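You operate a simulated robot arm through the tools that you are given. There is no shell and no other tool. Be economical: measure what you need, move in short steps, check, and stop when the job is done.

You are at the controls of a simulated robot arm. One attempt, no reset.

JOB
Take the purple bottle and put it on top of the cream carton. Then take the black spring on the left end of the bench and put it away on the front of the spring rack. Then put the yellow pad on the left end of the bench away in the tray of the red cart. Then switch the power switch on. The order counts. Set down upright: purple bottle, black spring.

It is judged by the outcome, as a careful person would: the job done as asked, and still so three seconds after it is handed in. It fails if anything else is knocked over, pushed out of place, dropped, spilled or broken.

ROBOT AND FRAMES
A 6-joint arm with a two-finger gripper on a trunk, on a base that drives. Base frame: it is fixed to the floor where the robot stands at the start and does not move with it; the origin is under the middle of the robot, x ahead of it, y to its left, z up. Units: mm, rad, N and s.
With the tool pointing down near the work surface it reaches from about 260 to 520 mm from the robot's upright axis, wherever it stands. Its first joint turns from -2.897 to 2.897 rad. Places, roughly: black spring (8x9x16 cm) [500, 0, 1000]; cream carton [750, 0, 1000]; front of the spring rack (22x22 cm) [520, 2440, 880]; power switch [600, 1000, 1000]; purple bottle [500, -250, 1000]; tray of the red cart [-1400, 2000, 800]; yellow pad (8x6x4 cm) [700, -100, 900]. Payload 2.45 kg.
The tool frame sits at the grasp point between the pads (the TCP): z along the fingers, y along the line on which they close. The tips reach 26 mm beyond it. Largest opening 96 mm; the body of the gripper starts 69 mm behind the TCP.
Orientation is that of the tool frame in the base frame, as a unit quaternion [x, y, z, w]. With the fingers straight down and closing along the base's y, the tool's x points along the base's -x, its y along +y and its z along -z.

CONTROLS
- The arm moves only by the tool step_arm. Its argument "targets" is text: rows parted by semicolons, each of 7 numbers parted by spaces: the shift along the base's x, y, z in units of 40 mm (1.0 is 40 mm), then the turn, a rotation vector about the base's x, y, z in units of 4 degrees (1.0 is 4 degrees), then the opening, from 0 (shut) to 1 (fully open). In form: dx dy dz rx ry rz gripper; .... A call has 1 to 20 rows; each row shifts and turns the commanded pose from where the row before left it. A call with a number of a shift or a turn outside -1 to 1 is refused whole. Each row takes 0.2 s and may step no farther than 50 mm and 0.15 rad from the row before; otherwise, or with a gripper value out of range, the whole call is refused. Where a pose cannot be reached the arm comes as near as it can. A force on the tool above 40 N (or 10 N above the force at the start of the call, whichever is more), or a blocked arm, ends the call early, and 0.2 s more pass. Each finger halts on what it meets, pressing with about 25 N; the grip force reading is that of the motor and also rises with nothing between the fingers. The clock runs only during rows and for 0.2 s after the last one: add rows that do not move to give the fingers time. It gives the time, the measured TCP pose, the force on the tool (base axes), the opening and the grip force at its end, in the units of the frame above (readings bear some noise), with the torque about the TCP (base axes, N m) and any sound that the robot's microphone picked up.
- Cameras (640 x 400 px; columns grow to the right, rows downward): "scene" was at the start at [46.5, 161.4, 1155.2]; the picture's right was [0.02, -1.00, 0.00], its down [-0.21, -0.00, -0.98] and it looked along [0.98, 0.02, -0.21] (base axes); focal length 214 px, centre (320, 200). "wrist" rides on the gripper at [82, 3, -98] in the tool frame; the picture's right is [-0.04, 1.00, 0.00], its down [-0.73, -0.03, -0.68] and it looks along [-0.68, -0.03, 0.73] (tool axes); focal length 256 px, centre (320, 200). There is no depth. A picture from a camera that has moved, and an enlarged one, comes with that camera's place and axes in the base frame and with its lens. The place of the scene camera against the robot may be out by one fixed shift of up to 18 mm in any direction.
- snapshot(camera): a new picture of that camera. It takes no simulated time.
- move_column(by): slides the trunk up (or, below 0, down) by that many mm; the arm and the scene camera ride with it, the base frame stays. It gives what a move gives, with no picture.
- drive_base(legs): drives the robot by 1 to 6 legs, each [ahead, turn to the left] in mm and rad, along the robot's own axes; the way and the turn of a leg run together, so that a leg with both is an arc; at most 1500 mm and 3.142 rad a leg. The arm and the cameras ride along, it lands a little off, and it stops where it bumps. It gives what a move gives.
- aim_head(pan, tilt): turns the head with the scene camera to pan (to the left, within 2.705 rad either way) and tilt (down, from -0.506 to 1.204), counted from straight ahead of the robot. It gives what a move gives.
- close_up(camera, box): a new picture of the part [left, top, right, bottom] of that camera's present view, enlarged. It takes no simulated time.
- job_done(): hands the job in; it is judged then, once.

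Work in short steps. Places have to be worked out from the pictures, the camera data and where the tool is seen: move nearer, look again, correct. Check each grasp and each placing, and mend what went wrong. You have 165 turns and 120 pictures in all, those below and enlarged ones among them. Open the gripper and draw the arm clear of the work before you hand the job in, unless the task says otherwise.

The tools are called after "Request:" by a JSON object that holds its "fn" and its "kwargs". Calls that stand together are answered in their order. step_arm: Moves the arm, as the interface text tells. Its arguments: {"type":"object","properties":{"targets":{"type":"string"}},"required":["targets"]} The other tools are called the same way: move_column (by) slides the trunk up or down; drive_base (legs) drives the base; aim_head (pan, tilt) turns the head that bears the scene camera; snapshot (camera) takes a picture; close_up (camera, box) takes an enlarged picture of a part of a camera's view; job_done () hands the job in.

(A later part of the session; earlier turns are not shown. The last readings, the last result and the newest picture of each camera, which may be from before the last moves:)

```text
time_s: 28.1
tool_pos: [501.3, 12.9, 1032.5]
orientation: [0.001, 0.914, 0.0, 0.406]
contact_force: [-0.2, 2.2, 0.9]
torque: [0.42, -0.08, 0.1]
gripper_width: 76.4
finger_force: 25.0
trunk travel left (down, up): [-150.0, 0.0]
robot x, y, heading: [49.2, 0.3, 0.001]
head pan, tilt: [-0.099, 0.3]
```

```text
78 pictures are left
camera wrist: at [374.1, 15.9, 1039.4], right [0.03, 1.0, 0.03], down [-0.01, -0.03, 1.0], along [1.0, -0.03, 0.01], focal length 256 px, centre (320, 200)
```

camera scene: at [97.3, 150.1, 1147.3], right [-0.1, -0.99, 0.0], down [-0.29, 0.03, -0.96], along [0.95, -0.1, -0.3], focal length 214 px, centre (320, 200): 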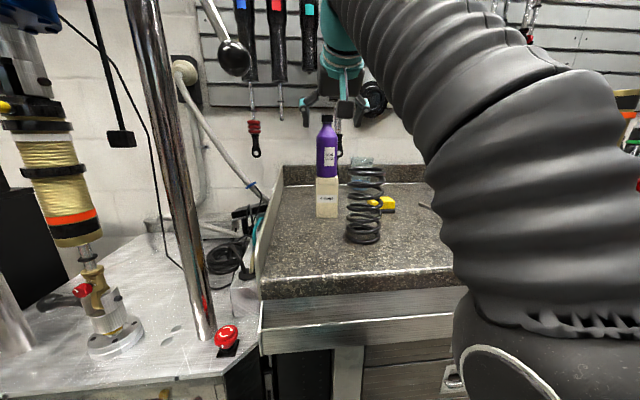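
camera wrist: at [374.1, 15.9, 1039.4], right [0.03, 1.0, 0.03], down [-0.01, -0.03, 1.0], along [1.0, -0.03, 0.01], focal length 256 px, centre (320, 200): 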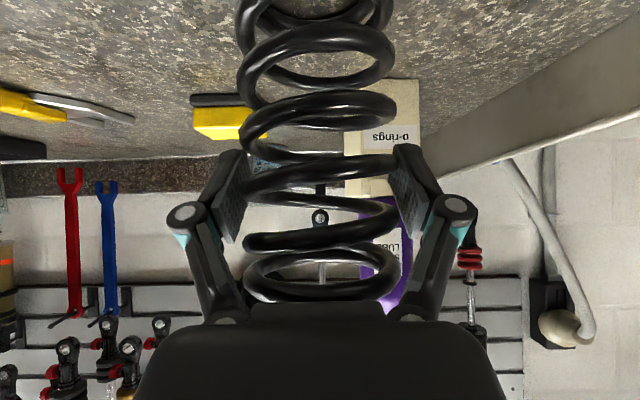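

Gripped at 76 mm with 25 N. I lift slightly and check that it hangs upright.

Request:
{"fn": "step_arm", "kwargs": {"targets": "0 0 .2 0 0 0 0.6; 0 0 .5 0 0 0 0.6; 0 0 .6 0 0 0 0.6; 0 0 0 0 0 0 0.6"}}

Request:
{"fn": "snapshot", "kwargs": {"camera": "wrist"}}

Request:
{"fn": "close_up", "kwargs": {"camera": "scene", "box": [270, 100, 430, 260]}}

```text
time_s: 29.1
tool_pos: [500.0, 10.9, 1084.8]
orientation: [0.001, 0.914, 0.001, 0.406]
contact_force: [0.1, 0.3, -7.2]
torque: [0.02, -0.03, -0.01]
gripper_width: 76.3
finger_force: 25.1
trunk travel left (down, up): [-150.0, 0.0]
robot x, y, heading: [53.1, 2.8, -0.001]
head pan, tilt: [-0.099, 0.3]
```

```text
77 pictures are left
camera wrist: at [373.5, 15.1, 1091.3], right [0.03, 1.0, 0.03], down [-0.01, -0.03, 1.0], along [1.0, -0.03, 0.01], focal length 256 px, centre (320, 200)
```

wrist: 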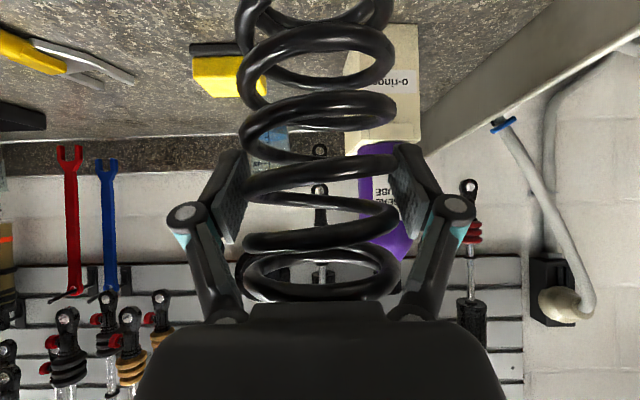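

```text
2.50 times, centred on (350, 180) of scene
camera zoom: at [97.3, 150.1, 1147.3], right [-0.1, -0.99, 0.0], down [-0.29, 0.03, -0.96], along [0.95, -0.1, -0.3], focal length 536 px, centre (245, 250)
```

zoom: 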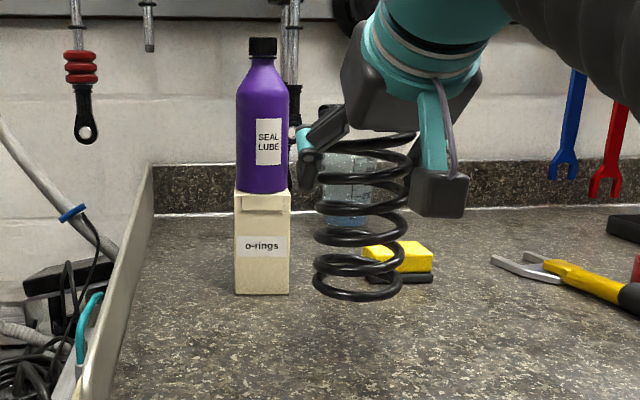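

Held firmly and upright; spring base is 103 mm below the TCP. I raise and draw it in, then look to the left before driving.

Request:
{"fn": "step_arm", "kwargs": {"targets": "-.3 0 .8 0 0 0 0.6; -1 0 .5 0 0 0 0.6; -1 0 0.1 0 0 0 0.6; -.4 0 0 0 0 0 0.6"}}

Request:
{"fn": "aim_head", "kwargs": {"pan": 1.3, "tilt": 0.35}}

Request:
{"fn": "snapshot", "kwargs": {"camera": "scene"}}

```text
time_s: 30.1
tool_pos: [392.2, 10.4, 1140.0]
orientation: [0.001, 0.914, 0.0, 0.405]
contact_force: [0.4, 0.4, -8.1]
torque: [0.02, 0.03, 0.03]
gripper_width: 76.2
finger_force: 24.8
trunk travel left (down, up): [-150.0, 0.0]
robot x, y, heading: [51.9, -1.1, -0.001]
head pan, tilt: [-0.099, 0.3]
```

```text
time_s: 31.7
tool_pos: [392.0, 10.0, 1140.7]
orientation: [0.001, 0.913, 0.0, 0.407]
contact_force: [-0.3, -0.2, -7.3]
torque: [-0.02, -0.02, 0.0]
gripper_width: 76.3
finger_force: 25.3
trunk travel left (down, up): [-150.0, 0.0]
robot x, y, heading: [52.9, -1.1, 0.001]
head pan, tilt: [1.3, 0.351]
```

```text
75 pictures are left
camera scene: at [29.3, 249.1, 1142.6], right [0.96, -0.27, 0.0], down [-0.09, -0.33, -0.94], along [0.25, 0.9, -0.34], focal length 214 px, centre (320, 200)
```

scene: 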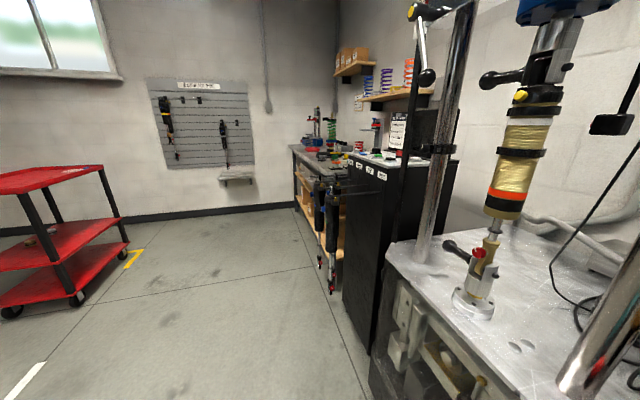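

Floor is clear. I zoom on the area of the spring rack beyond the black cabinet.

Request:
{"fn": "close_up", "kwargs": {"camera": "scene", "box": [270, 50, 430, 210]}}

```text
2.50 times, centred on (350, 130) of scene
camera zoom: at [29.3, 249.1, 1142.6], right [0.96, -0.27, 0.0], down [-0.09, -0.33, -0.94], along [0.25, 0.9, -0.34], focal length 536 px, centre (245, 375)
```

zoom: 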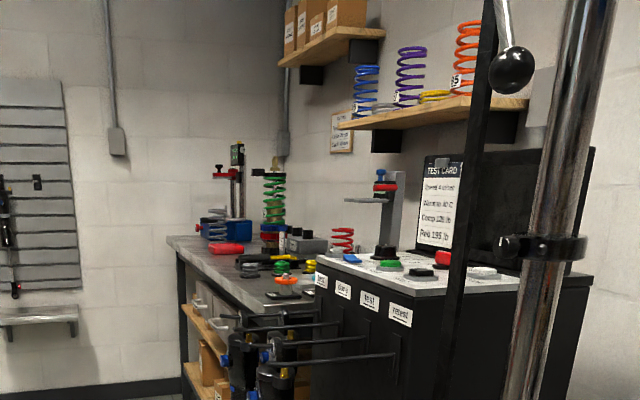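

I back away from the bench, turn left and drive along the aisle, carrying the spring close in.

Request:
{"fn": "drive_base", "kwargs": {"legs": [[-500, 0], [0, 1.571], [1400, 0]]}}

Request:
{"fn": "aim_head", "kwargs": {"pan": -0.9, "tilt": 0.3}}

Request:
{"fn": "snapshot", "kwargs": {"camera": "scene"}}

```text
time_s: 45.1
tool_pos: [-456.4, 1779.3, 1140.2]
orientation: [0.648, -0.644, -0.288, -0.286]
contact_force: [-0.4, 0.3, -7.3]
torque: [0.0, 0.01, -0.02]
gripper_width: 76.3
finger_force: 24.9
trunk travel left (down, up): [-150.0, 0.0]
robot x, y, heading: [-443.7, 1437.8, 1.578]
head pan, tilt: [1.3, 0.351]
```

```text
time_s: 47.2
tool_pos: [-457.5, 1780.2, 1140.3]
orientation: [0.648, -0.645, -0.287, -0.287]
contact_force: [-0.3, 0.0, -6.9]
torque: [0.02, -0.03, 0.0]
gripper_width: 76.6
finger_force: 25.4
trunk travel left (down, up): [-150.0, 0.0]
robot x, y, heading: [-446.3, 1433.5, 1.579]
head pan, tilt: [-0.901, 0.3]
```

```text
73 pictures are left
camera scene: at [-515.3, 1436.7, 1147.4], right [0.63, -0.78, 0.0], down [-0.23, -0.19, -0.96], along [0.74, 0.6, -0.3], focal length 214 px, centre (320, 200)
```

scene: 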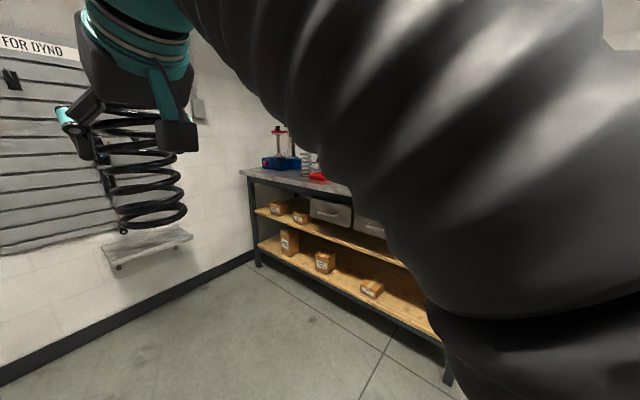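

Way ahead is clear (wall about y 3100). I drive on and turn right to face the bench with the rack.

Request:
{"fn": "drive_base", "kwargs": {"legs": [[950, 0], [0, -1.575]]}}

Request:
{"fn": "aim_head", "kwargs": {"pan": 0.0, "tilt": 0.3}}

Request:
{"fn": "snapshot", "kwargs": {"camera": "scene"}}

Request:
{"fn": "snapshot", "kwargs": {"camera": "wrist"}}

```text
time_s: 56.0
tool_pos: [-117.9, 2403.9, 1138.9]
orientation: [-0.008, 0.914, 0.004, 0.406]
contact_force: [0.2, 0.3, -6.9]
torque: [-0.02, 0.0, -0.01]
gripper_width: 76.2
finger_force: 25.3
trunk travel left (down, up): [-150.0, 0.0]
robot x, y, heading: [-456.9, 2386.7, 0.017]
head pan, tilt: [-0.901, 0.3]
```

```text
time_s: 57.2
tool_pos: [-117.7, 2403.2, 1140.4]
orientation: [-0.008, 0.914, 0.004, 0.406]
contact_force: [-1.5, -0.9, -7.8]
torque: [0.03, 0.01, 0.0]
gripper_width: 75.8
finger_force: 25.1
trunk travel left (down, up): [-150.0, 0.0]
robot x, y, heading: [-457.2, 2387.3, 0.013]
head pan, tilt: [0.0, 0.3]
```

```text
72 pictures are left
camera scene: at [-415.4, 2546.7, 1147.4], right [0.02, -1.0, 0.0], down [-0.3, -0.01, -0.96], along [0.96, 0.02, -0.3], focal length 214 px, centre (320, 200)
```

scene: 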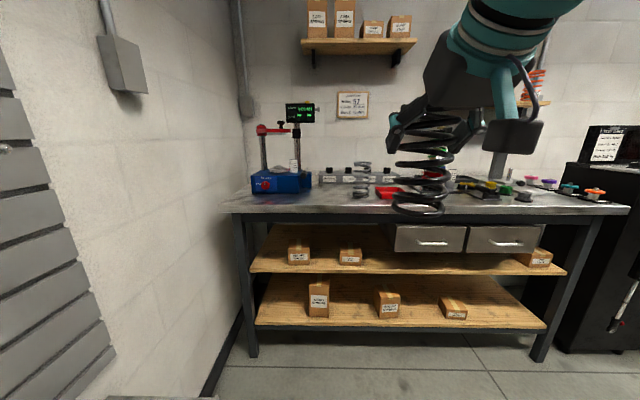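

```text
71 pictures are left
camera wrist: at [-244.3, 2404.5, 1145.6], right [0.01, 1.0, 0.03], down [-0.01, -0.03, 1.0], along [1.0, -0.01, 0.01], focal length 256 px, centre (320, 200)
```

wrist: 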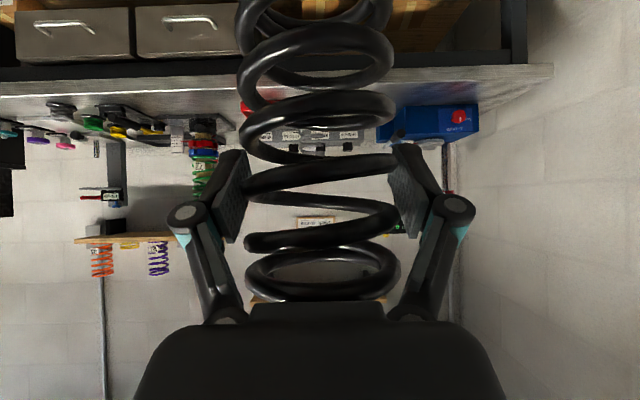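

I zoom on the bench-top to identify the spring rack.

Request:
{"fn": "close_up", "kwargs": {"camera": "scene", "box": [230, 90, 430, 230]}}

Request:
{"fn": "close_up", "kwargs": {"camera": "scene", "box": [420, 60, 640, 230]}}

```text
2.86 times, centred on (330, 160) of scene
camera zoom: at [-415.4, 2546.7, 1147.4], right [0.02, -1.0, 0.0], down [-0.3, -0.01, -0.96], along [0.96, 0.02, -0.3], focal length 613 px, centre (291, 314)
```

zoom: 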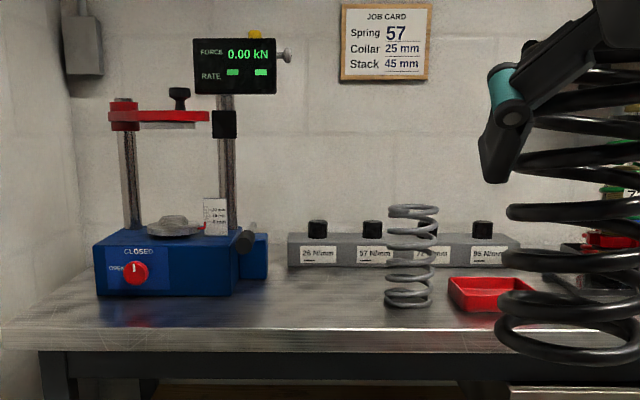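

```text
2.35 times, centred on (530, 145) of scene
camera zoom: at [-415.4, 2546.7, 1147.4], right [0.02, -1.0, 0.0], down [-0.3, -0.01, -0.96], along [0.96, 0.02, -0.3], focal length 505 px, centre (-174, 329)
```

zoom: 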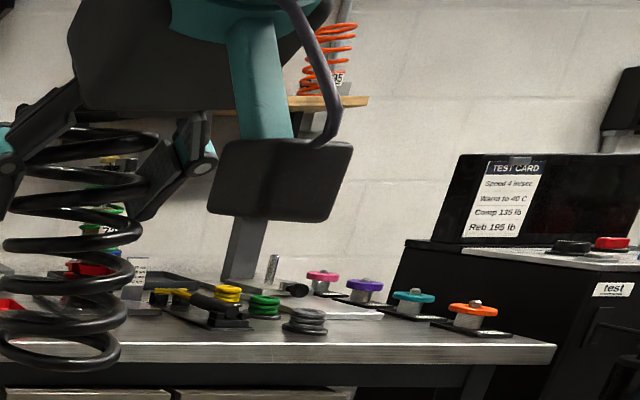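

The rack is the grey block with labelled posts at the back of the bench; a silver spring and red tray stand in front. I drive closer for a better look.

Request:
{"fn": "drive_base", "kwargs": {"legs": [[330, 0]]}}

Request:
{"fn": "aim_head", "kwargs": {"pan": -0.15, "tilt": 0.5}}

Request:
{"fn": "snapshot", "kwargs": {"camera": "scene"}}

Request:
{"fn": "snapshot", "kwargs": {"camera": "wrist"}}

```text
time_s: 59.4
tool_pos: [220.4, 2411.4, 1139.3]
orientation: [-0.01, 0.914, 0.005, 0.406]
contact_force: [0.2, -0.2, -6.4]
torque: [0.01, 0.01, -0.02]
gripper_width: 76.1
finger_force: 24.9
trunk travel left (down, up): [-150.0, 0.0]
robot x, y, heading: [-118.8, 2393.4, 0.015]
head pan, tilt: [0.0, 0.3]
```

```text
time_s: 60.2
tool_pos: [221.6, 2411.2, 1138.9]
orientation: [-0.01, 0.914, 0.005, 0.405]
contact_force: [-0.7, 0.3, -7.3]
torque: [0.05, 0.02, 0.02]
gripper_width: 76.3
finger_force: 25.0
trunk travel left (down, up): [-150.0, 0.0]
robot x, y, heading: [-116.5, 2393.5, 0.02]
head pan, tilt: [-0.15, 0.499]
```

```text
68 pictures are left
camera scene: at [-80.1, 2539.6, 1129.0], right [-0.13, -0.99, 0.0], down [-0.47, 0.06, -0.88], along [0.87, -0.11, -0.48], focal length 214 px, centre (320, 200)
```

scene: 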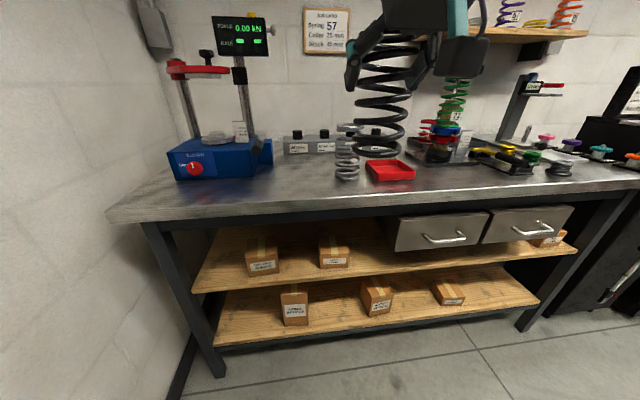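

```text
67 pictures are left
camera wrist: at [94.5, 2411.4, 1145.5], right [0.01, 1.0, 0.03], down [-0.01, -0.03, 1.0], along [1.0, -0.01, 0.01], focal length 256 px, centre (320, 200)
```

wrist: 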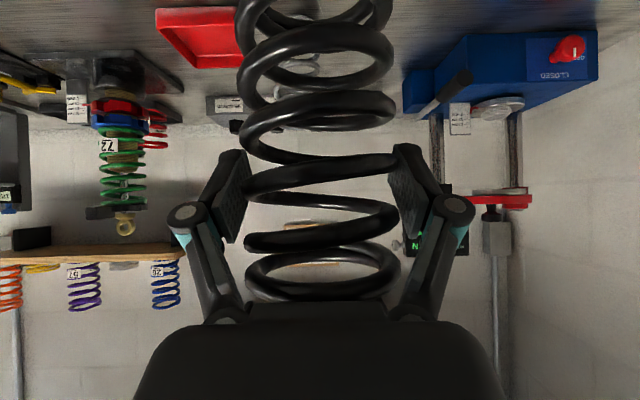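

I zoom into the rack's front for triangulating.

Request:
{"fn": "close_up", "kwargs": {"camera": "scene", "box": [260, 100, 440, 212]}}

```text
3.56 times, centred on (350, 156) of scene
camera zoom: at [-80.1, 2539.6, 1129.0], right [-0.13, -0.99, 0.0], down [-0.47, 0.06, -0.88], along [0.87, -0.11, -0.48], focal length 763 px, centre (213, 356)
```

zoom: 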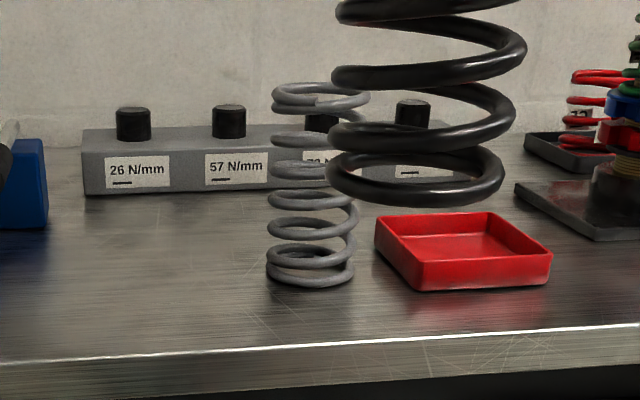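

Bench here is about z 888; silver spring at ~(475,2389), rack front at x≈730, red tray to the right. Free spot in front of the rack: about (598,2450). I drive a bit closer.

Request:
{"fn": "drive_base", "kwargs": {"legs": [[125, 0]]}}

Request:
{"fn": "snapshot", "kwargs": {"camera": "wrist"}}

Request:
{"fn": "snapshot", "kwargs": {"camera": "scene"}}

```text
time_s: 61.4
tool_pos: [344.6, 2411.6, 1139.2]
orientation: [-0.008, 0.914, 0.004, 0.406]
contact_force: [0.3, 0.8, -8.1]
torque: [-0.03, 0.01, 0.01]
gripper_width: 76.1
finger_force: 24.5
trunk travel left (down, up): [-150.0, 0.0]
robot x, y, heading: [2.4, 2393.7, 0.017]
head pan, tilt: [-0.15, 0.499]
```

```text
65 pictures are left
camera wrist: at [218.2, 2413.4, 1145.6], right [0.01, 1.0, 0.03], down [-0.01, -0.03, 1.0], along [1.0, -0.01, 0.01], focal length 256 px, centre (320, 200)
```

wrist: 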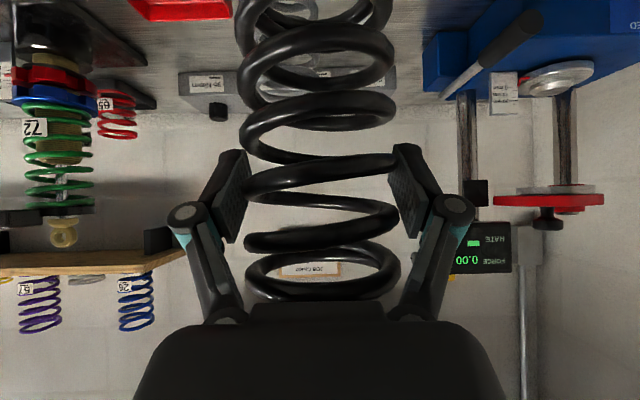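

```text
64 pictures are left
camera scene: at [43.8, 2541.9, 1129.0], right [-0.13, -0.99, 0.0], down [-0.47, 0.06, -0.88], along [0.87, -0.12, -0.48], focal length 214 px, centre (320, 200)
```

scene: 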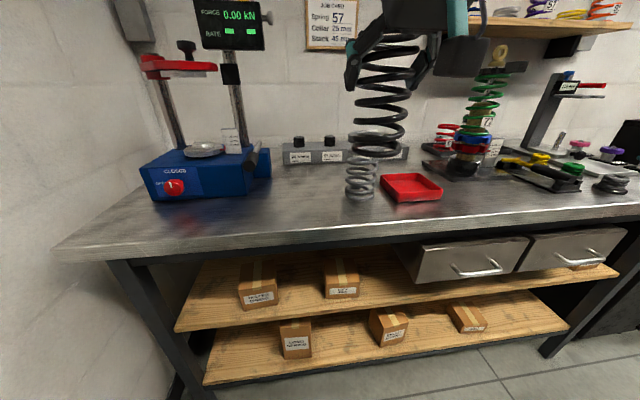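

I move above the spot at height, keeping clear of the silver spring.

Request:
{"fn": "step_arm", "kwargs": {"targets": ".3 .98 0 0 0 0 0.6; 1 0 0 0 0 0 0.6; 1 0 0 0 0 0 0.6; 1 0 0 0 0 0 0.6; 1 0 0 0 0 0 0.6; 1 0 0 0 0 0 0.6; 1 0 0 0 0 0 0.6; 0 0 0 0 0 0 0.6"}}

Request:
{"fn": "snapshot", "kwargs": {"camera": "wrist"}}

Request:
{"fn": "close_up", "kwargs": {"camera": "scene", "box": [240, 60, 440, 210]}}

```text
time_s: 63.2
tool_pos: [598.4, 2449.8, 1139.3]
orientation: [-0.008, 0.914, 0.004, 0.406]
contact_force: [0.3, 0.2, -7.6]
torque: [0.02, 0.02, 0.04]
gripper_width: 75.7
finger_force: 25.4
trunk travel left (down, up): [-150.0, 0.0]
robot x, y, heading: [1.9, 2394.3, 0.016]
head pan, tilt: [-0.15, 0.499]
```

```text
63 pictures are left
camera wrist: at [470.8, 2450.2, 1145.3], right [0.01, 1.0, 0.03], down [-0.01, -0.03, 1.0], along [1.0, -0.01, 0.01], focal length 256 px, centre (320, 200)
```

wrist: 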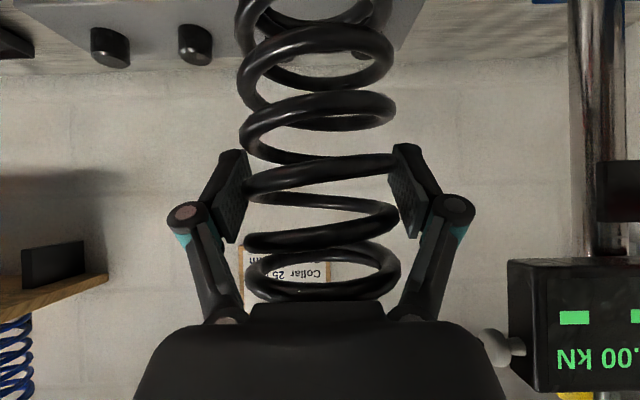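

```text
2.67 times, centred on (340, 135) of scene
camera zoom: at [44.1, 2542.0, 1128.9], right [-0.13, -0.99, 0.0], down [-0.47, 0.06, -0.88], along [0.87, -0.12, -0.48], focal length 572 px, centre (267, 373)
```

zoom: 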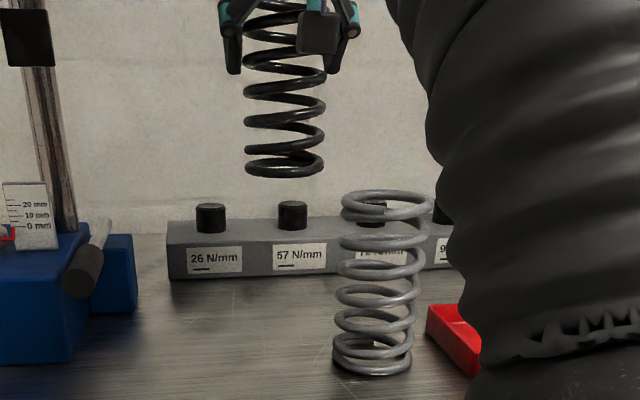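

Spring hangs over the free area. I lower most of the way and check clearances.

Request:
{"fn": "step_arm", "kwargs": {"targets": "0 0 -.9 0 0 0 0.6; 0 0 -.9 0 0 0 0.6; 0 0 -.8 0 0 0 0.6; 0 0 0 0 0 0 0.6"}}

Request:
{"fn": "close_up", "kwargs": {"camera": "scene", "box": [240, 80, 440, 230]}}

Request:
{"fn": "snapshot", "kwargs": {"camera": "wrist"}}

```text
time_s: 64.2
tool_pos: [599.5, 2450.5, 1035.1]
orientation: [-0.008, 0.914, 0.004, 0.406]
contact_force: [0.9, 0.6, -7.4]
torque: [-0.01, 0.01, -0.02]
gripper_width: 76.3
finger_force: 24.7
trunk travel left (down, up): [-150.0, 0.0]
robot x, y, heading: [-1.4, 2396.9, 0.02]
head pan, tilt: [-0.15, 0.499]
```

```text
2.67 times, centred on (340, 155) of scene
camera zoom: at [44.0, 2541.9, 1129.0], right [-0.13, -0.99, 0.0], down [-0.47, 0.06, -0.88], along [0.87, -0.12, -0.48], focal length 572 px, centre (267, 320)
```

zoom: 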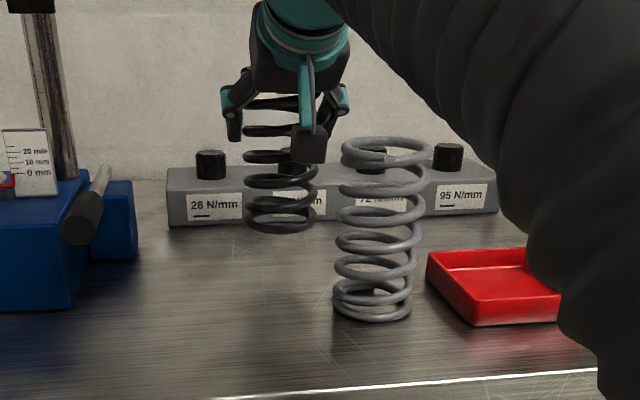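

```text
60 pictures are left
camera wrist: at [471.6, 2452.2, 1040.6], right [0.01, 1.0, 0.03], down [-0.01, -0.03, 1.0], along [1.0, -0.01, 0.01], focal length 256 px, centre (320, 200)
```

wrist: 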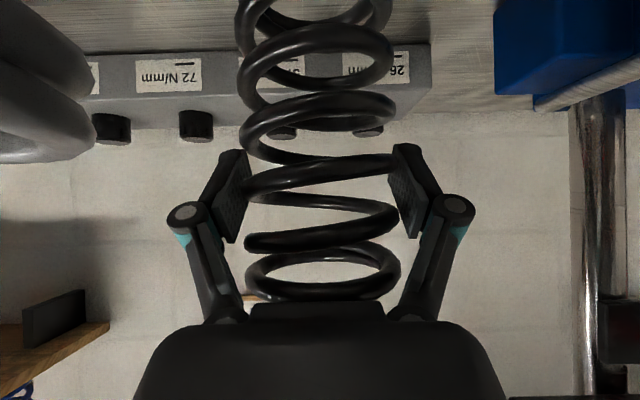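

Camera box passes ~15 mm from the silver spring, so I shift 8 mm left and lower further.

Request:
{"fn": "step_arm", "kwargs": {"targets": "0 .2 0 0 0 0 0.6; 0 0 -.4 0 0 0 0.6; 0 0 -.3 0 0 0 0.6; 0 0 0 0 0 0 0.6"}}

Request:
{"fn": "close_up", "kwargs": {"camera": "scene", "box": [260, 100, 400, 205]}}

```text
time_s: 65.2
tool_pos: [596.4, 2460.0, 1007.7]
orientation: [-0.008, 0.914, 0.003, 0.406]
contact_force: [-0.4, -0.7, -7.7]
torque: [0.0, -0.01, 0.03]
gripper_width: 76.1
finger_force: 24.9
trunk travel left (down, up): [-150.0, 0.0]
robot x, y, heading: [-1.7, 2397.0, 0.016]
head pan, tilt: [-0.15, 0.499]
```

```text
3.81 times, centred on (330, 152) of scene
camera zoom: at [44.0, 2542.0, 1129.0], right [-0.13, -0.99, 0.0], down [-0.47, 0.06, -0.88], along [0.87, -0.12, -0.48], focal length 817 px, centre (282, 381)
```

zoom: 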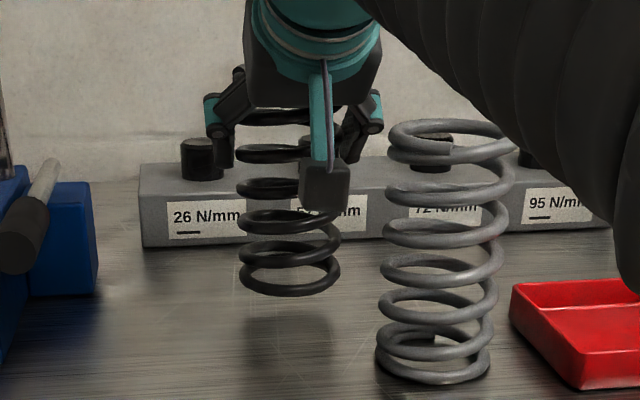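

A gap of about 15–20 mm remains. Lowering gently while watching force.

Request:
{"fn": "step_arm", "kwargs": {"targets": "0 0 -.2 0 0 0 0.6; 0 0 -.05 0 0 0 0.6; 0 0 0 0 0 0 0.6"}}

Request:
{"fn": "close_up", "kwargs": {"camera": "scene", "box": [260, 100, 400, 205]}}

```text
time_s: 66.0
tool_pos: [596.4, 2458.9, 997.4]
orientation: [-0.009, 0.914, 0.004, 0.406]
contact_force: [0.2, -0.3, -6.3]
torque: [0.0, 0.01, 0.01]
gripper_width: 75.9
finger_force: 24.6
trunk travel left (down, up): [-150.0, 0.0]
robot x, y, heading: [4.2, 2395.0, 0.017]
head pan, tilt: [-0.15, 0.499]
```

```text
3.81 times, centred on (330, 152) of scene
camera zoom: at [44.0, 2542.0, 1129.0], right [-0.13, -0.99, 0.0], down [-0.47, 0.06, -0.88], along [0.87, -0.12, -0.48], focal length 817 px, centre (282, 381)
```

zoom: 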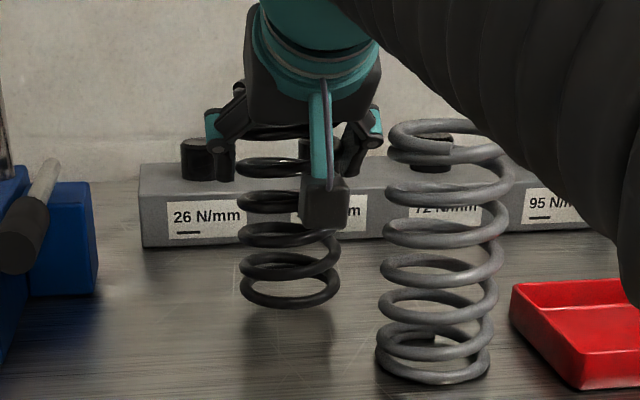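

Request:
{"fn": "step_arm", "kwargs": {"targets": "0 0 -.1 0 0 0 0.6; 0 0 -.05 0 0 0 0.6; 0 0 0 0 0 0 0.6"}}

```text
time_s: 66.8
tool_pos: [597.7, 2459.2, 992.3]
orientation: [-0.007, 0.914, 0.002, 0.406]
contact_force: [0.7, 0.6, -6.9]
torque: [0.05, 0.01, 0.02]
gripper_width: 75.7
finger_force: 25.0
trunk travel left (down, up): [-150.0, 0.0]
robot x, y, heading: [4.2, 2395.3, 0.015]
head pan, tilt: [-0.15, 0.499]
```

No contact yet (still -7 N); continue down by about 5 mm.

Request:
{"fn": "step_arm", "kwargs": {"targets": "0 0 -.06 0 0 0 0.6; 0 0 -.06 0 0 0 0.6; 0 0 0 0 0 0 0.6"}}

Request:
{"fn": "close_up", "kwargs": {"camera": "scene", "box": [260, 100, 400, 205]}}

```text
time_s: 67.6
tool_pos: [599.4, 2459.4, 986.1]
orientation: [-0.008, 0.914, 0.004, 0.406]
contact_force: [-0.8, 0.0, -6.8]
torque: [0.01, 0.03, 0.05]
gripper_width: 75.8
finger_force: 25.1
trunk travel left (down, up): [-150.0, 0.0]
robot x, y, heading: [1.8, 2395.2, 0.021]
head pan, tilt: [-0.15, 0.499]
```

```text
3.81 times, centred on (330, 152) of scene
camera zoom: at [44.0, 2542.0, 1129.0], right [-0.13, -0.99, 0.0], down [-0.47, 0.06, -0.88], along [0.87, -0.12, -0.48], focal length 817 px, centre (282, 381)
```

zoom: 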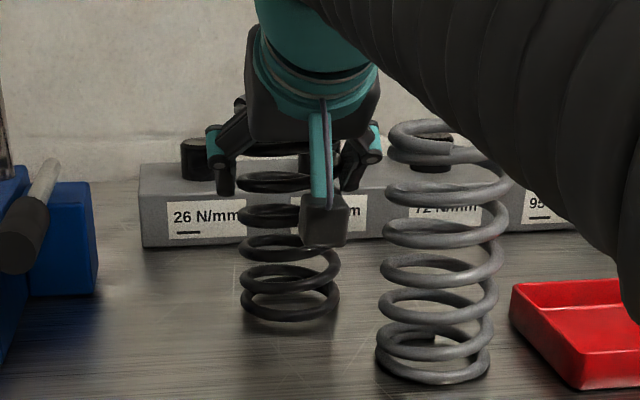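

Nearly there; continuing in small steps.

Request:
{"fn": "step_arm", "kwargs": {"targets": "0 0 -.05 0 0 0 0.6; 0 0 -.05 0 0 0 0.6; 0 0 0 0 0 0 0.6"}}

```text
time_s: 68.4
tool_pos: [597.3, 2460.7, 984.6]
orientation: [-0.009, 0.913, 0.005, 0.407]
contact_force: [3.0, 1.3, 0.4]
torque: [0.35, -0.34, -0.13]
gripper_width: 75.8
finger_force: 24.7
trunk travel left (down, up): [-150.0, 0.0]
robot x, y, heading: [2.8, 2397.4, 0.014]
head pan, tilt: [-0.15, 0.499]
```

Contact: the weight is off the gripper. One more millimetre, then release slowly.

Request:
{"fn": "step_arm", "kwargs": {"targets": "0 0 -.02 0 0 0 0.6; 0 0 0 0 0 0 0.8; 0 0 0 0 0 0 0.85; 0 0 0 0 0 0 0.92; 0 0 0 0 0 0 1; 0 0 0 0 0 0 1"}}

Request:
{"fn": "close_up", "kwargs": {"camera": "scene", "box": [260, 100, 400, 205]}}

Request:
{"fn": "snapshot", "kwargs": {"camera": "wrist"}}

```text
time_s: 69.8
tool_pos: [597.7, 2460.0, 981.6]
orientation: [-0.008, 0.914, 0.003, 0.406]
contact_force: [0.1, 0.7, 0.5]
torque: [-0.03, -0.02, 0.02]
gripper_width: 96.0
finger_force: 0.1
trunk travel left (down, up): [-150.0, 0.0]
robot x, y, heading: [2.6, 2397.4, 0.016]
head pan, tilt: [-0.15, 0.499]
```

```text
3.81 times, centred on (330, 152) of scene
camera zoom: at [43.6, 2541.9, 1129.0], right [-0.13, -0.99, 0.0], down [-0.47, 0.06, -0.88], along [0.87, -0.12, -0.48], focal length 817 px, centre (282, 381)
```

zoom: 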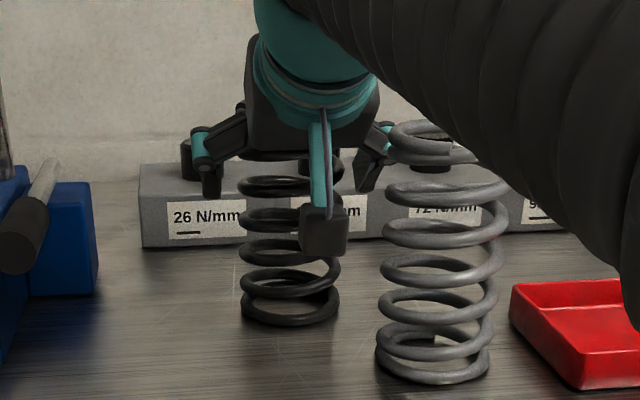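

```text
55 pictures are left
camera wrist: at [470.3, 2460.9, 988.1], right [0.01, 1.0, 0.03], down [-0.01, -0.03, 1.0], along [1.0, -0.01, 0.01], focal length 256 px, centre (320, 200)
```

wrist: 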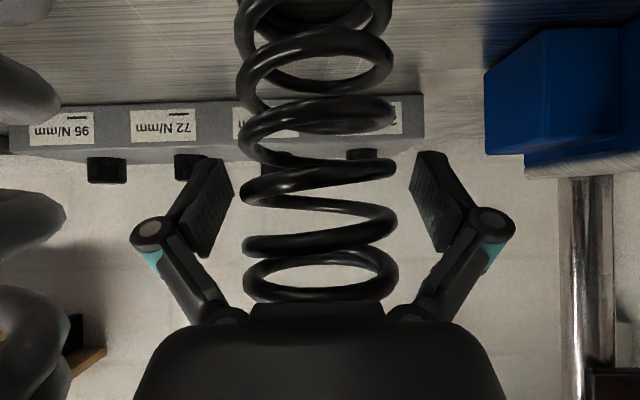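

Spring stands upright in front of the rack. I withdraw up and back.

Request:
{"fn": "step_arm", "kwargs": {"targets": "-.1 0 .6 0 0 0 1; -.3 0 .8 0 0 0 1; -.6 0 .6 0 0 0 1; -.6 0 .6 0 0 0 1; -.7 0 .6 0 0 0 1; -1 -.3 .6 0 0 0 1; -1 -.3 0 0 0 0 1; -1 -.3 0 0 0 0 1"}}

Request:
{"fn": "close_up", "kwargs": {"camera": "scene", "box": [240, 80, 440, 230]}}

```text
time_s: 71.6
tool_pos: [386.4, 2425.1, 1134.0]
orientation: [-0.009, 0.914, 0.004, 0.405]
contact_force: [0.4, -0.1, -1.0]
torque: [-0.04, 0.03, 0.01]
gripper_width: 96.0
finger_force: 0.1
trunk travel left (down, up): [-150.0, 0.0]
robot x, y, heading: [2.4, 2395.3, 0.019]
head pan, tilt: [-0.15, 0.499]
```

```text
2.67 times, centred on (340, 155) of scene
camera zoom: at [44.1, 2542.0, 1129.0], right [-0.13, -0.99, 0.0], down [-0.47, 0.06, -0.88], along [0.87, -0.12, -0.48], focal length 572 px, centre (267, 320)
```

zoom: 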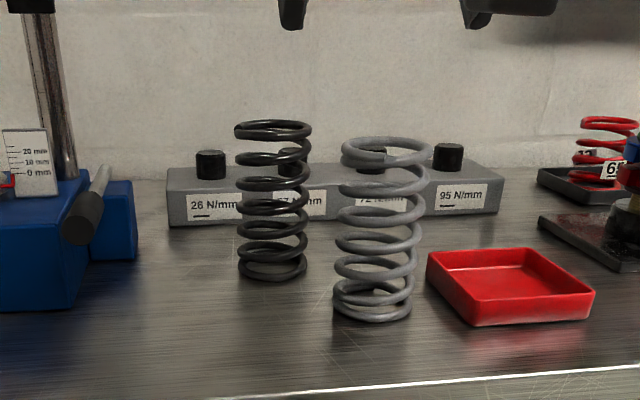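

Second task done. Now I drive back to the first bench for the yellow pad.

Request:
{"fn": "drive_base", "kwargs": {"legs": [[-450, 0], [0, -1.588], [1240, 0], [1240, 0], [0, 1.571]]}}

```text
time_s: 93.8
tool_pos: [-28.7, -49.7, 1134.0]
orientation: [-0.015, 0.914, 0.007, 0.406]
contact_force: [0.2, 0.6, 0.1]
torque: [0.0, 0.03, 0.0]
gripper_width: 96.0
finger_force: 0.0
trunk travel left (down, up): [-150.0, 0.0]
robot x, y, heading: [-413.8, -84.6, 0.037]
head pan, tilt: [-0.15, 0.499]
```

Correct the heading and drive up to the bench.

Request:
{"fn": "drive_base", "kwargs": {"legs": [[0, -0.036], [455, 0]]}}

Request:
{"fn": "snapshot", "kwargs": {"camera": "wrist"}}

Request:
{"fn": "snapshot", "kwargs": {"camera": "scene"}}

```text
time_s: 96.9
tool_pos: [438.6, -65.3, 1134.7]
orientation: [0.002, 0.914, -0.001, 0.405]
contact_force: [-0.4, 0.3, 0.0]
torque: [-0.02, 0.0, -0.01]
gripper_width: 96.1
finger_force: 0.1
trunk travel left (down, up): [-150.0, 0.0]
robot x, y, heading: [54.6, -88.0, -0.003]
head pan, tilt: [-0.15, 0.499]
```

```text
53 pictures are left
camera wrist: at [310.8, -61.7, 1139.9], right [0.03, 1.0, 0.03], down [-0.01, -0.03, 1.0], along [1.0, -0.03, 0.01], focal length 256 px, centre (320, 200)
```

wrist: 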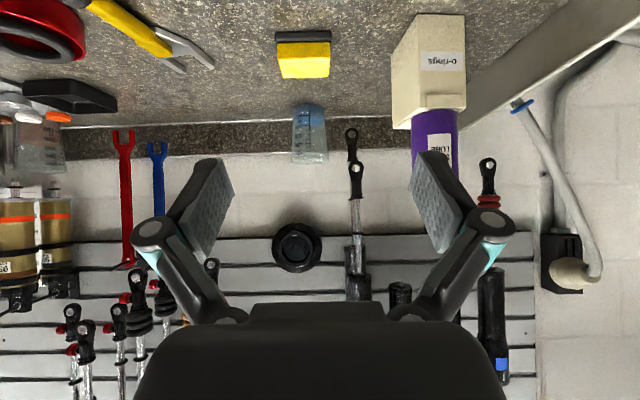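

```text
52 pictures are left
camera scene: at [97.9, 59.2, 1129.0], right [-0.15, -0.99, 0.0], down [-0.47, 0.07, -0.88], along [0.87, -0.13, -0.48], focal length 214 px, centre (320, 200)
```

scene: 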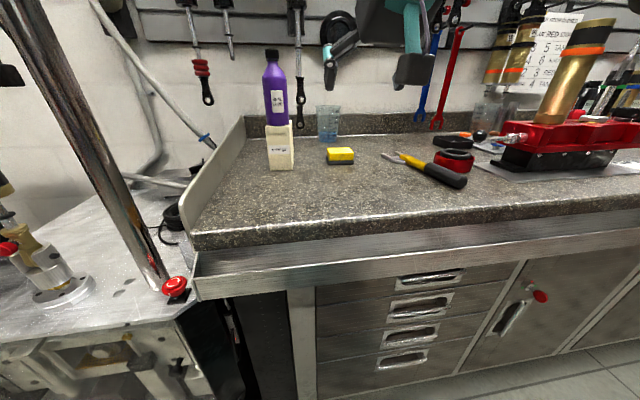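

I zoom on the pad in both views.

Request:
{"fn": "close_up", "kwargs": {"camera": "wrist", "box": [250, 10, 410, 110]}}

Request:
{"fn": "close_up", "kwargs": {"camera": "scene", "box": [300, 130, 380, 180]}}

```text
4.00 times, centred on (330, 60) of wrist
camera zoom: at [310.8, -61.7, 1139.9], right [0.03, 1.0, 0.03], down [-0.01, -0.03, 1.0], along [1.0, -0.03, 0.01], focal length 1024 px, centre (280, 760)
```

zoom: 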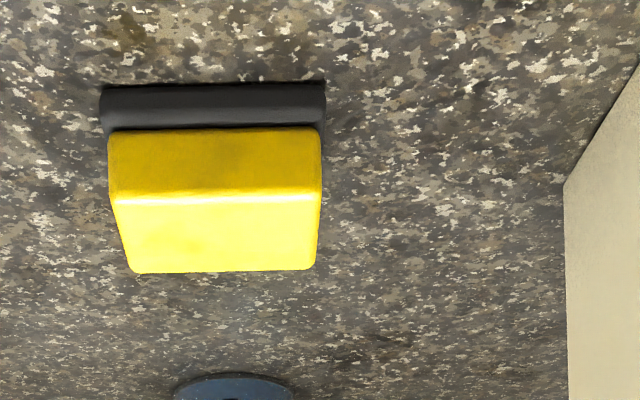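

```text
8.00 times, centred on (340, 155) of scene
camera zoom: at [97.9, 59.2, 1129.0], right [-0.15, -0.99, 0.0], down [-0.47, 0.07, -0.88], along [0.87, -0.13, -0.48], focal length 1716 px, centre (160, 560)
```

zoom: 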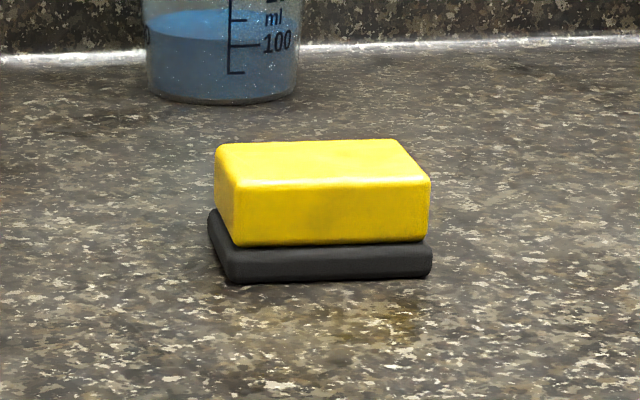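

Pad: x 637–686, y −86±36, top ≈966. I go to a pre-grasp point up-front of it and check alignment.

Request:
{"fn": "step_arm", "kwargs": {"targets": ".79 -.14 -.58 0 0 0 1; .79 -.14 -.58 0 0 0 1; .79 -.14 -.58 0 0 0 1; .79 -.13 -.58 0 0 0 1; 0 0 0 0 0 0 1"}}

Request:
{"fn": "snapshot", "kwargs": {"camera": "wrist"}}

```text
time_s: 98.1
tool_pos: [562.9, -87.6, 1039.4]
orientation: [0.002, 0.914, -0.001, 0.406]
contact_force: [-0.2, -0.3, -0.3]
torque: [-0.02, -0.01, 0.01]
gripper_width: 96.0
finger_force: 0.0
trunk travel left (down, up): [-150.0, 0.0]
robot x, y, heading: [56.6, -86.3, -0.0]
head pan, tilt: [-0.15, 0.499]
```

```text
49 pictures are left
camera wrist: at [436.9, -83.6, 1045.5], right [0.03, 1.0, 0.03], down [-0.01, -0.03, 1.0], along [1.0, -0.03, 0.01], focal length 256 px, centre (320, 200)
```

wrist: 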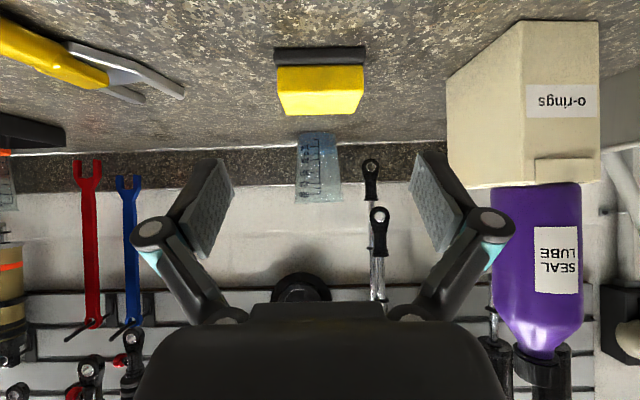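

Aligned. Descending to the pad.

Request:
{"fn": "step_arm", "kwargs": {"targets": ".77 .01 -.62 0 0 0 1; .77 .01 -.62 0 0 0 1; .77 0.01 -.62 0 0 0 1; 0 0 0 0 0 0 1"}}

Request:
{"fn": "snapshot", "kwargs": {"camera": "wrist"}}

Request:
{"fn": "close_up", "kwargs": {"camera": "scene", "box": [280, 110, 400, 185]}}

```text
time_s: 99.1
tool_pos: [656.8, -85.9, 967.5]
orientation: [0.0, 0.914, 0.0, 0.406]
contact_force: [0.1, 1.1, 1.1]
torque: [0.0, 0.01, 0.0]
gripper_width: 96.0
finger_force: 0.0
trunk travel left (down, up): [-150.0, 0.0]
robot x, y, heading: [55.2, -90.1, -0.001]
head pan, tilt: [-0.15, 0.499]
```

```text
48 pictures are left
camera wrist: at [530.0, -82.6, 973.4], right [0.03, 1.0, 0.03], down [-0.01, -0.03, 1.0], along [1.0, -0.03, 0.01], focal length 256 px, centre (320, 200)
```

wrist: 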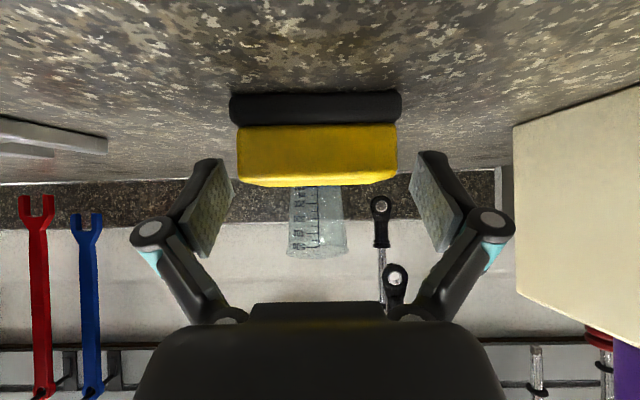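

```text
5.33 times, centred on (340, 148) of scene
camera zoom: at [97.9, 59.2, 1129.0], right [-0.15, -0.99, 0.0], down [-0.47, 0.07, -0.88], along [0.87, -0.13, -0.48], focal length 1144 px, centre (213, 480)
```

zoom: 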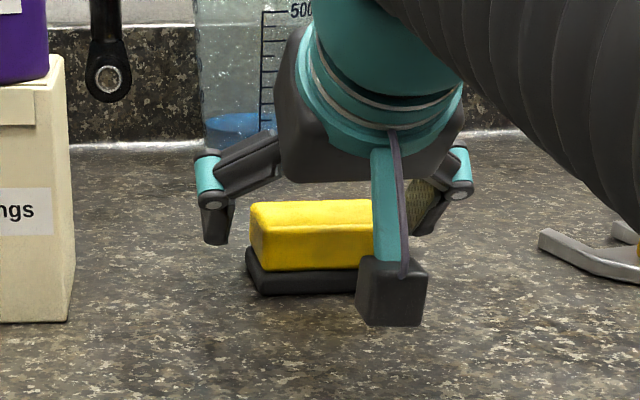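

Lower another ~10 mm, then close.

Request:
{"fn": "step_arm", "kwargs": {"targets": "0 0 -.15 0 0 0 1; 0 0 -.1 0 0 0 1; 0 0 0 0 0 0 1"}}

```text
time_s: 99.9
tool_pos: [657.0, -86.0, 957.5]
orientation: [0.001, 0.914, 0.0, 0.406]
contact_force: [0.3, -0.6, 0.0]
torque: [-0.02, -0.02, -0.03]
gripper_width: 95.8
finger_force: 0.0
trunk travel left (down, up): [-150.0, 0.0]
robot x, y, heading: [50.4, -86.2, -0.003]
head pan, tilt: [-0.15, 0.499]
```

Request:
{"fn": "step_arm", "kwargs": {"targets": "0 0 0 0 0 0 0.8; 0 0 0 0 0 0 0.65; 0 0 0 0 0 0 0.55; 0 0 0 0 0 0 0.55; 0 0 0 0 0 0 0.55"}}

Request:
{"fn": "snapshot", "kwargs": {"camera": "wrist"}}

```text
time_s: 101.1
tool_pos: [655.9, -86.7, 957.3]
orientation: [0.0, 0.914, 0.0, 0.406]
contact_force: [-0.3, -0.1, 2.2]
torque: [-0.07, -0.02, -0.01]
gripper_width: 71.4
finger_force: 25.1
trunk travel left (down, up): [-150.0, 0.0]
robot x, y, heading: [52.7, -84.2, -0.001]
head pan, tilt: [-0.15, 0.499]
```

```text
46 pictures are left
camera wrist: at [529.2, -82.7, 963.7], right [0.03, 1.0, 0.03], down [-0.01, -0.03, 1.0], along [1.0, -0.03, 0.01], focal length 256 px, centre (320, 200)
```

wrist: 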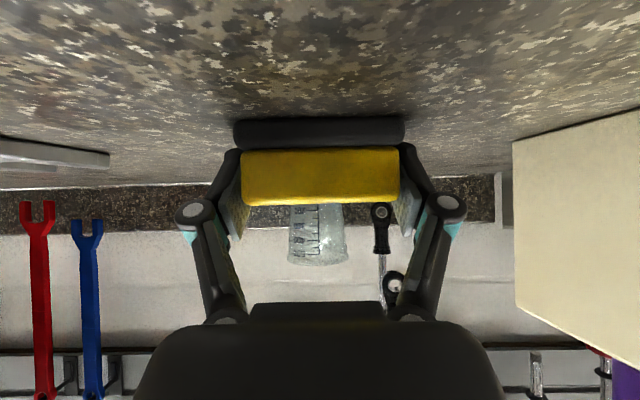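

Gripped at 71 mm. I lift and check that the black layer comes along.

Request:
{"fn": "step_arm", "kwargs": {"targets": "0 0 .3 0 0 0 0.55; 0 0 .6 0 0 0 0.55; -.3 0 .8 0 0 0 0.55; -.6 0 .8 0 0 0 0.55; 0 0 0 0 0 0 0.55"}}

Request:
{"fn": "snapshot", "kwargs": {"camera": "wrist"}}

Request:
{"fn": "close_up", "kwargs": {"camera": "scene", "box": [240, 40, 440, 190]}}

```text
time_s: 102.3
tool_pos: [621.1, -86.2, 1055.3]
orientation: [0.001, 0.914, 0.0, 0.406]
contact_force: [-0.2, 0.2, -1.4]
torque: [0.01, 0.04, -0.03]
gripper_width: 71.1
finger_force: 25.2
trunk travel left (down, up): [-150.0, 0.0]
robot x, y, heading: [54.4, -87.7, 0.001]
head pan, tilt: [-0.15, 0.499]
```

```text
45 pictures are left
camera wrist: at [494.8, -82.2, 1061.5], right [0.03, 1.0, 0.03], down [-0.01, -0.03, 1.0], along [1.0, -0.03, 0.01], focal length 256 px, centre (320, 200)
```

wrist: 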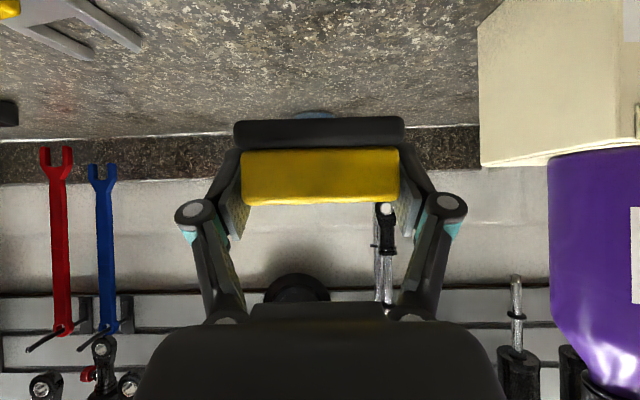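

```text
2.67 times, centred on (340, 115) of scene
camera zoom: at [98.0, 59.2, 1129.0], right [-0.15, -0.99, 0.0], down [-0.47, 0.07, -0.88], along [0.87, -0.13, -0.48], focal length 572 px, centre (267, 427)
```

zoom: 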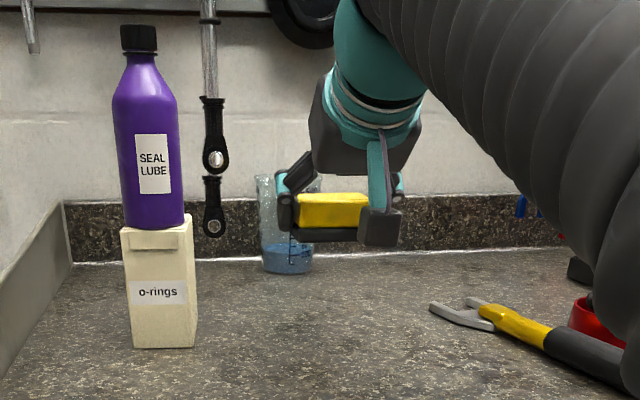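

Pad with its black layer is held. I draw it in and drive toward the red cart, then look.

Request:
{"fn": "step_arm", "kwargs": {"targets": "-1 0 .5 0 0 0 0.55; -1 0 .5 0 0 0 0.55; -1 0 .4 0 0 0 0.55; -1 0 .3 0 0 0 0.55; -1 0 .2 0 0 0 0.55; -.7 0 0 0 0 0 0.55"}}

Request:
{"fn": "drive_base", "kwargs": {"legs": [[-480, 0], [0, 1.571], [1300, 0]]}}

Request:
{"fn": "aim_head", "kwargs": {"pan": 1.0, "tilt": 0.4}}

Request:
{"fn": "snapshot", "kwargs": {"camera": "scene"}}

```text
time_s: 103.7
tool_pos: [392.9, -87.1, 1132.2]
orientation: [0.002, 0.913, 0.0, 0.407]
contact_force: [0.4, 0.0, -2.1]
torque: [-0.02, 0.02, 0.01]
gripper_width: 71.3
finger_force: 25.0
trunk travel left (down, up): [-150.0, 0.0]
robot x, y, heading: [54.4, -87.2, -0.002]
head pan, tilt: [-0.15, 0.499]
```

```text
time_s: 116.4
tool_pos: [-442.1, 1528.6, 1133.2]
orientation: [0.654, -0.639, -0.29, -0.284]
contact_force: [-0.5, -0.2, -2.3]
torque: [0.01, -0.03, -0.02]
gripper_width: 71.6
finger_force: 25.0
trunk travel left (down, up): [-150.0, 0.0]
robot x, y, heading: [-430.1, 1189.5, 1.592]
head pan, tilt: [-0.15, 0.499]
```

```text
time_s: 117.8
tool_pos: [-442.3, 1527.8, 1134.0]
orientation: [0.654, -0.639, -0.29, -0.284]
contact_force: [0.2, -0.6, -0.9]
torque: [-0.03, 0.01, 0.02]
gripper_width: 71.3
finger_force: 24.6
trunk travel left (down, up): [-150.0, 0.0]
robot x, y, heading: [-432.3, 1190.2, 1.596]
head pan, tilt: [1.0, 0.4]
```

```text
43 pictures are left
camera scene: at [-655.9, 1175.5, 1138.1], right [0.52, 0.85, 0.0], down [0.33, -0.2, -0.92], along [-0.79, 0.48, -0.39], focal length 214 px, centre (320, 200)
```

scene: 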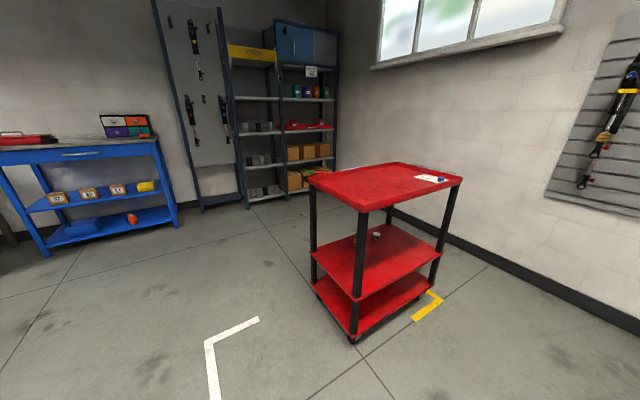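

Red cart top tray spans about x −1734…−1220, y 1718…2500, rim z≈765. I drive alongside and turn to face it.

Request:
{"fn": "drive_base", "kwargs": {"legs": [[810, 0], [0, 1.546], [280, 0]]}}

Request:
{"fn": "aim_head", "kwargs": {"pan": -0.15, "tilt": 0.6}}

Request:
{"fn": "snapshot", "kwargs": {"camera": "scene"}}

Request:
{"fn": "snapshot", "kwargs": {"camera": "wrist"}}

```text
time_s: 127.5
tool_pos: [-1069.6, 1993.5, 1133.4]
orientation: [0.914, 0.014, -0.406, 0.006]
contact_force: [0.6, -0.4, 0.0]
torque: [-0.05, -0.01, 0.02]
gripper_width: 71.5
finger_force: 25.0
trunk travel left (down, up): [-150.0, 0.0]
robot x, y, heading: [-732.6, 2003.4, -3.107]
head pan, tilt: [1.0, 0.4]
```

```text
time_s: 128.9
tool_pos: [-1069.9, 1995.1, 1132.9]
orientation: [0.914, 0.014, -0.405, 0.006]
contact_force: [-0.9, -0.4, -0.9]
torque: [0.01, -0.01, 0.01]
gripper_width: 71.6
finger_force: 25.1
trunk travel left (down, up): [-150.0, 0.0]
robot x, y, heading: [-728.9, 2005.9, -3.106]
head pan, tilt: [-0.15, 0.6]
```

```text
42 pictures are left
camera scene: at [-741.3, 1861.4, 1119.9], right [0.12, 0.99, 0.0], down [0.56, -0.07, -0.83], along [-0.82, 0.1, -0.56], focal length 214 px, centre (320, 200)
```

scene: 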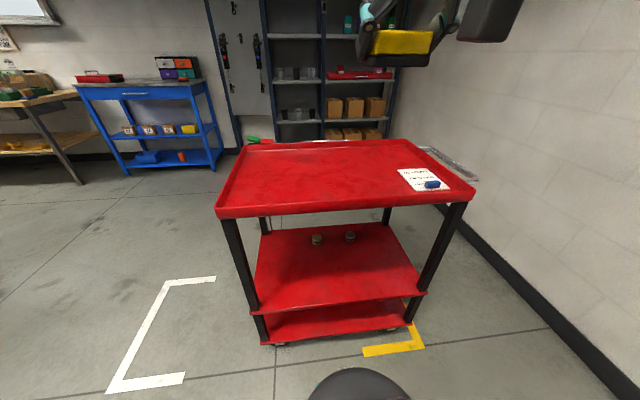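

```text
41 pictures are left
camera wrist: at [-941.2, 1994.8, 1139.0], right [0.0, -1.0, 0.03], down [0.01, 0.03, 1.0], along [-1.0, 0.0, 0.01], focal length 256 px, centre (320, 200)
```

wrist: 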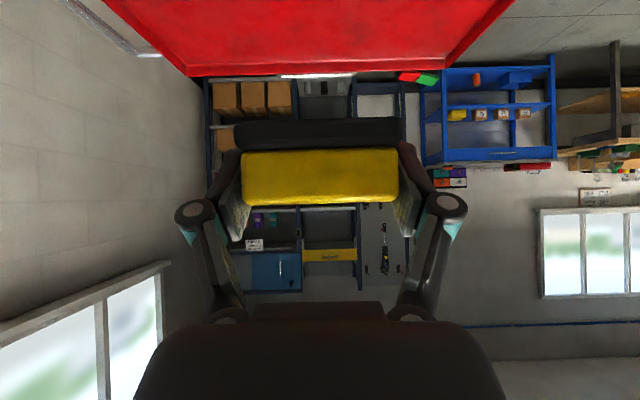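

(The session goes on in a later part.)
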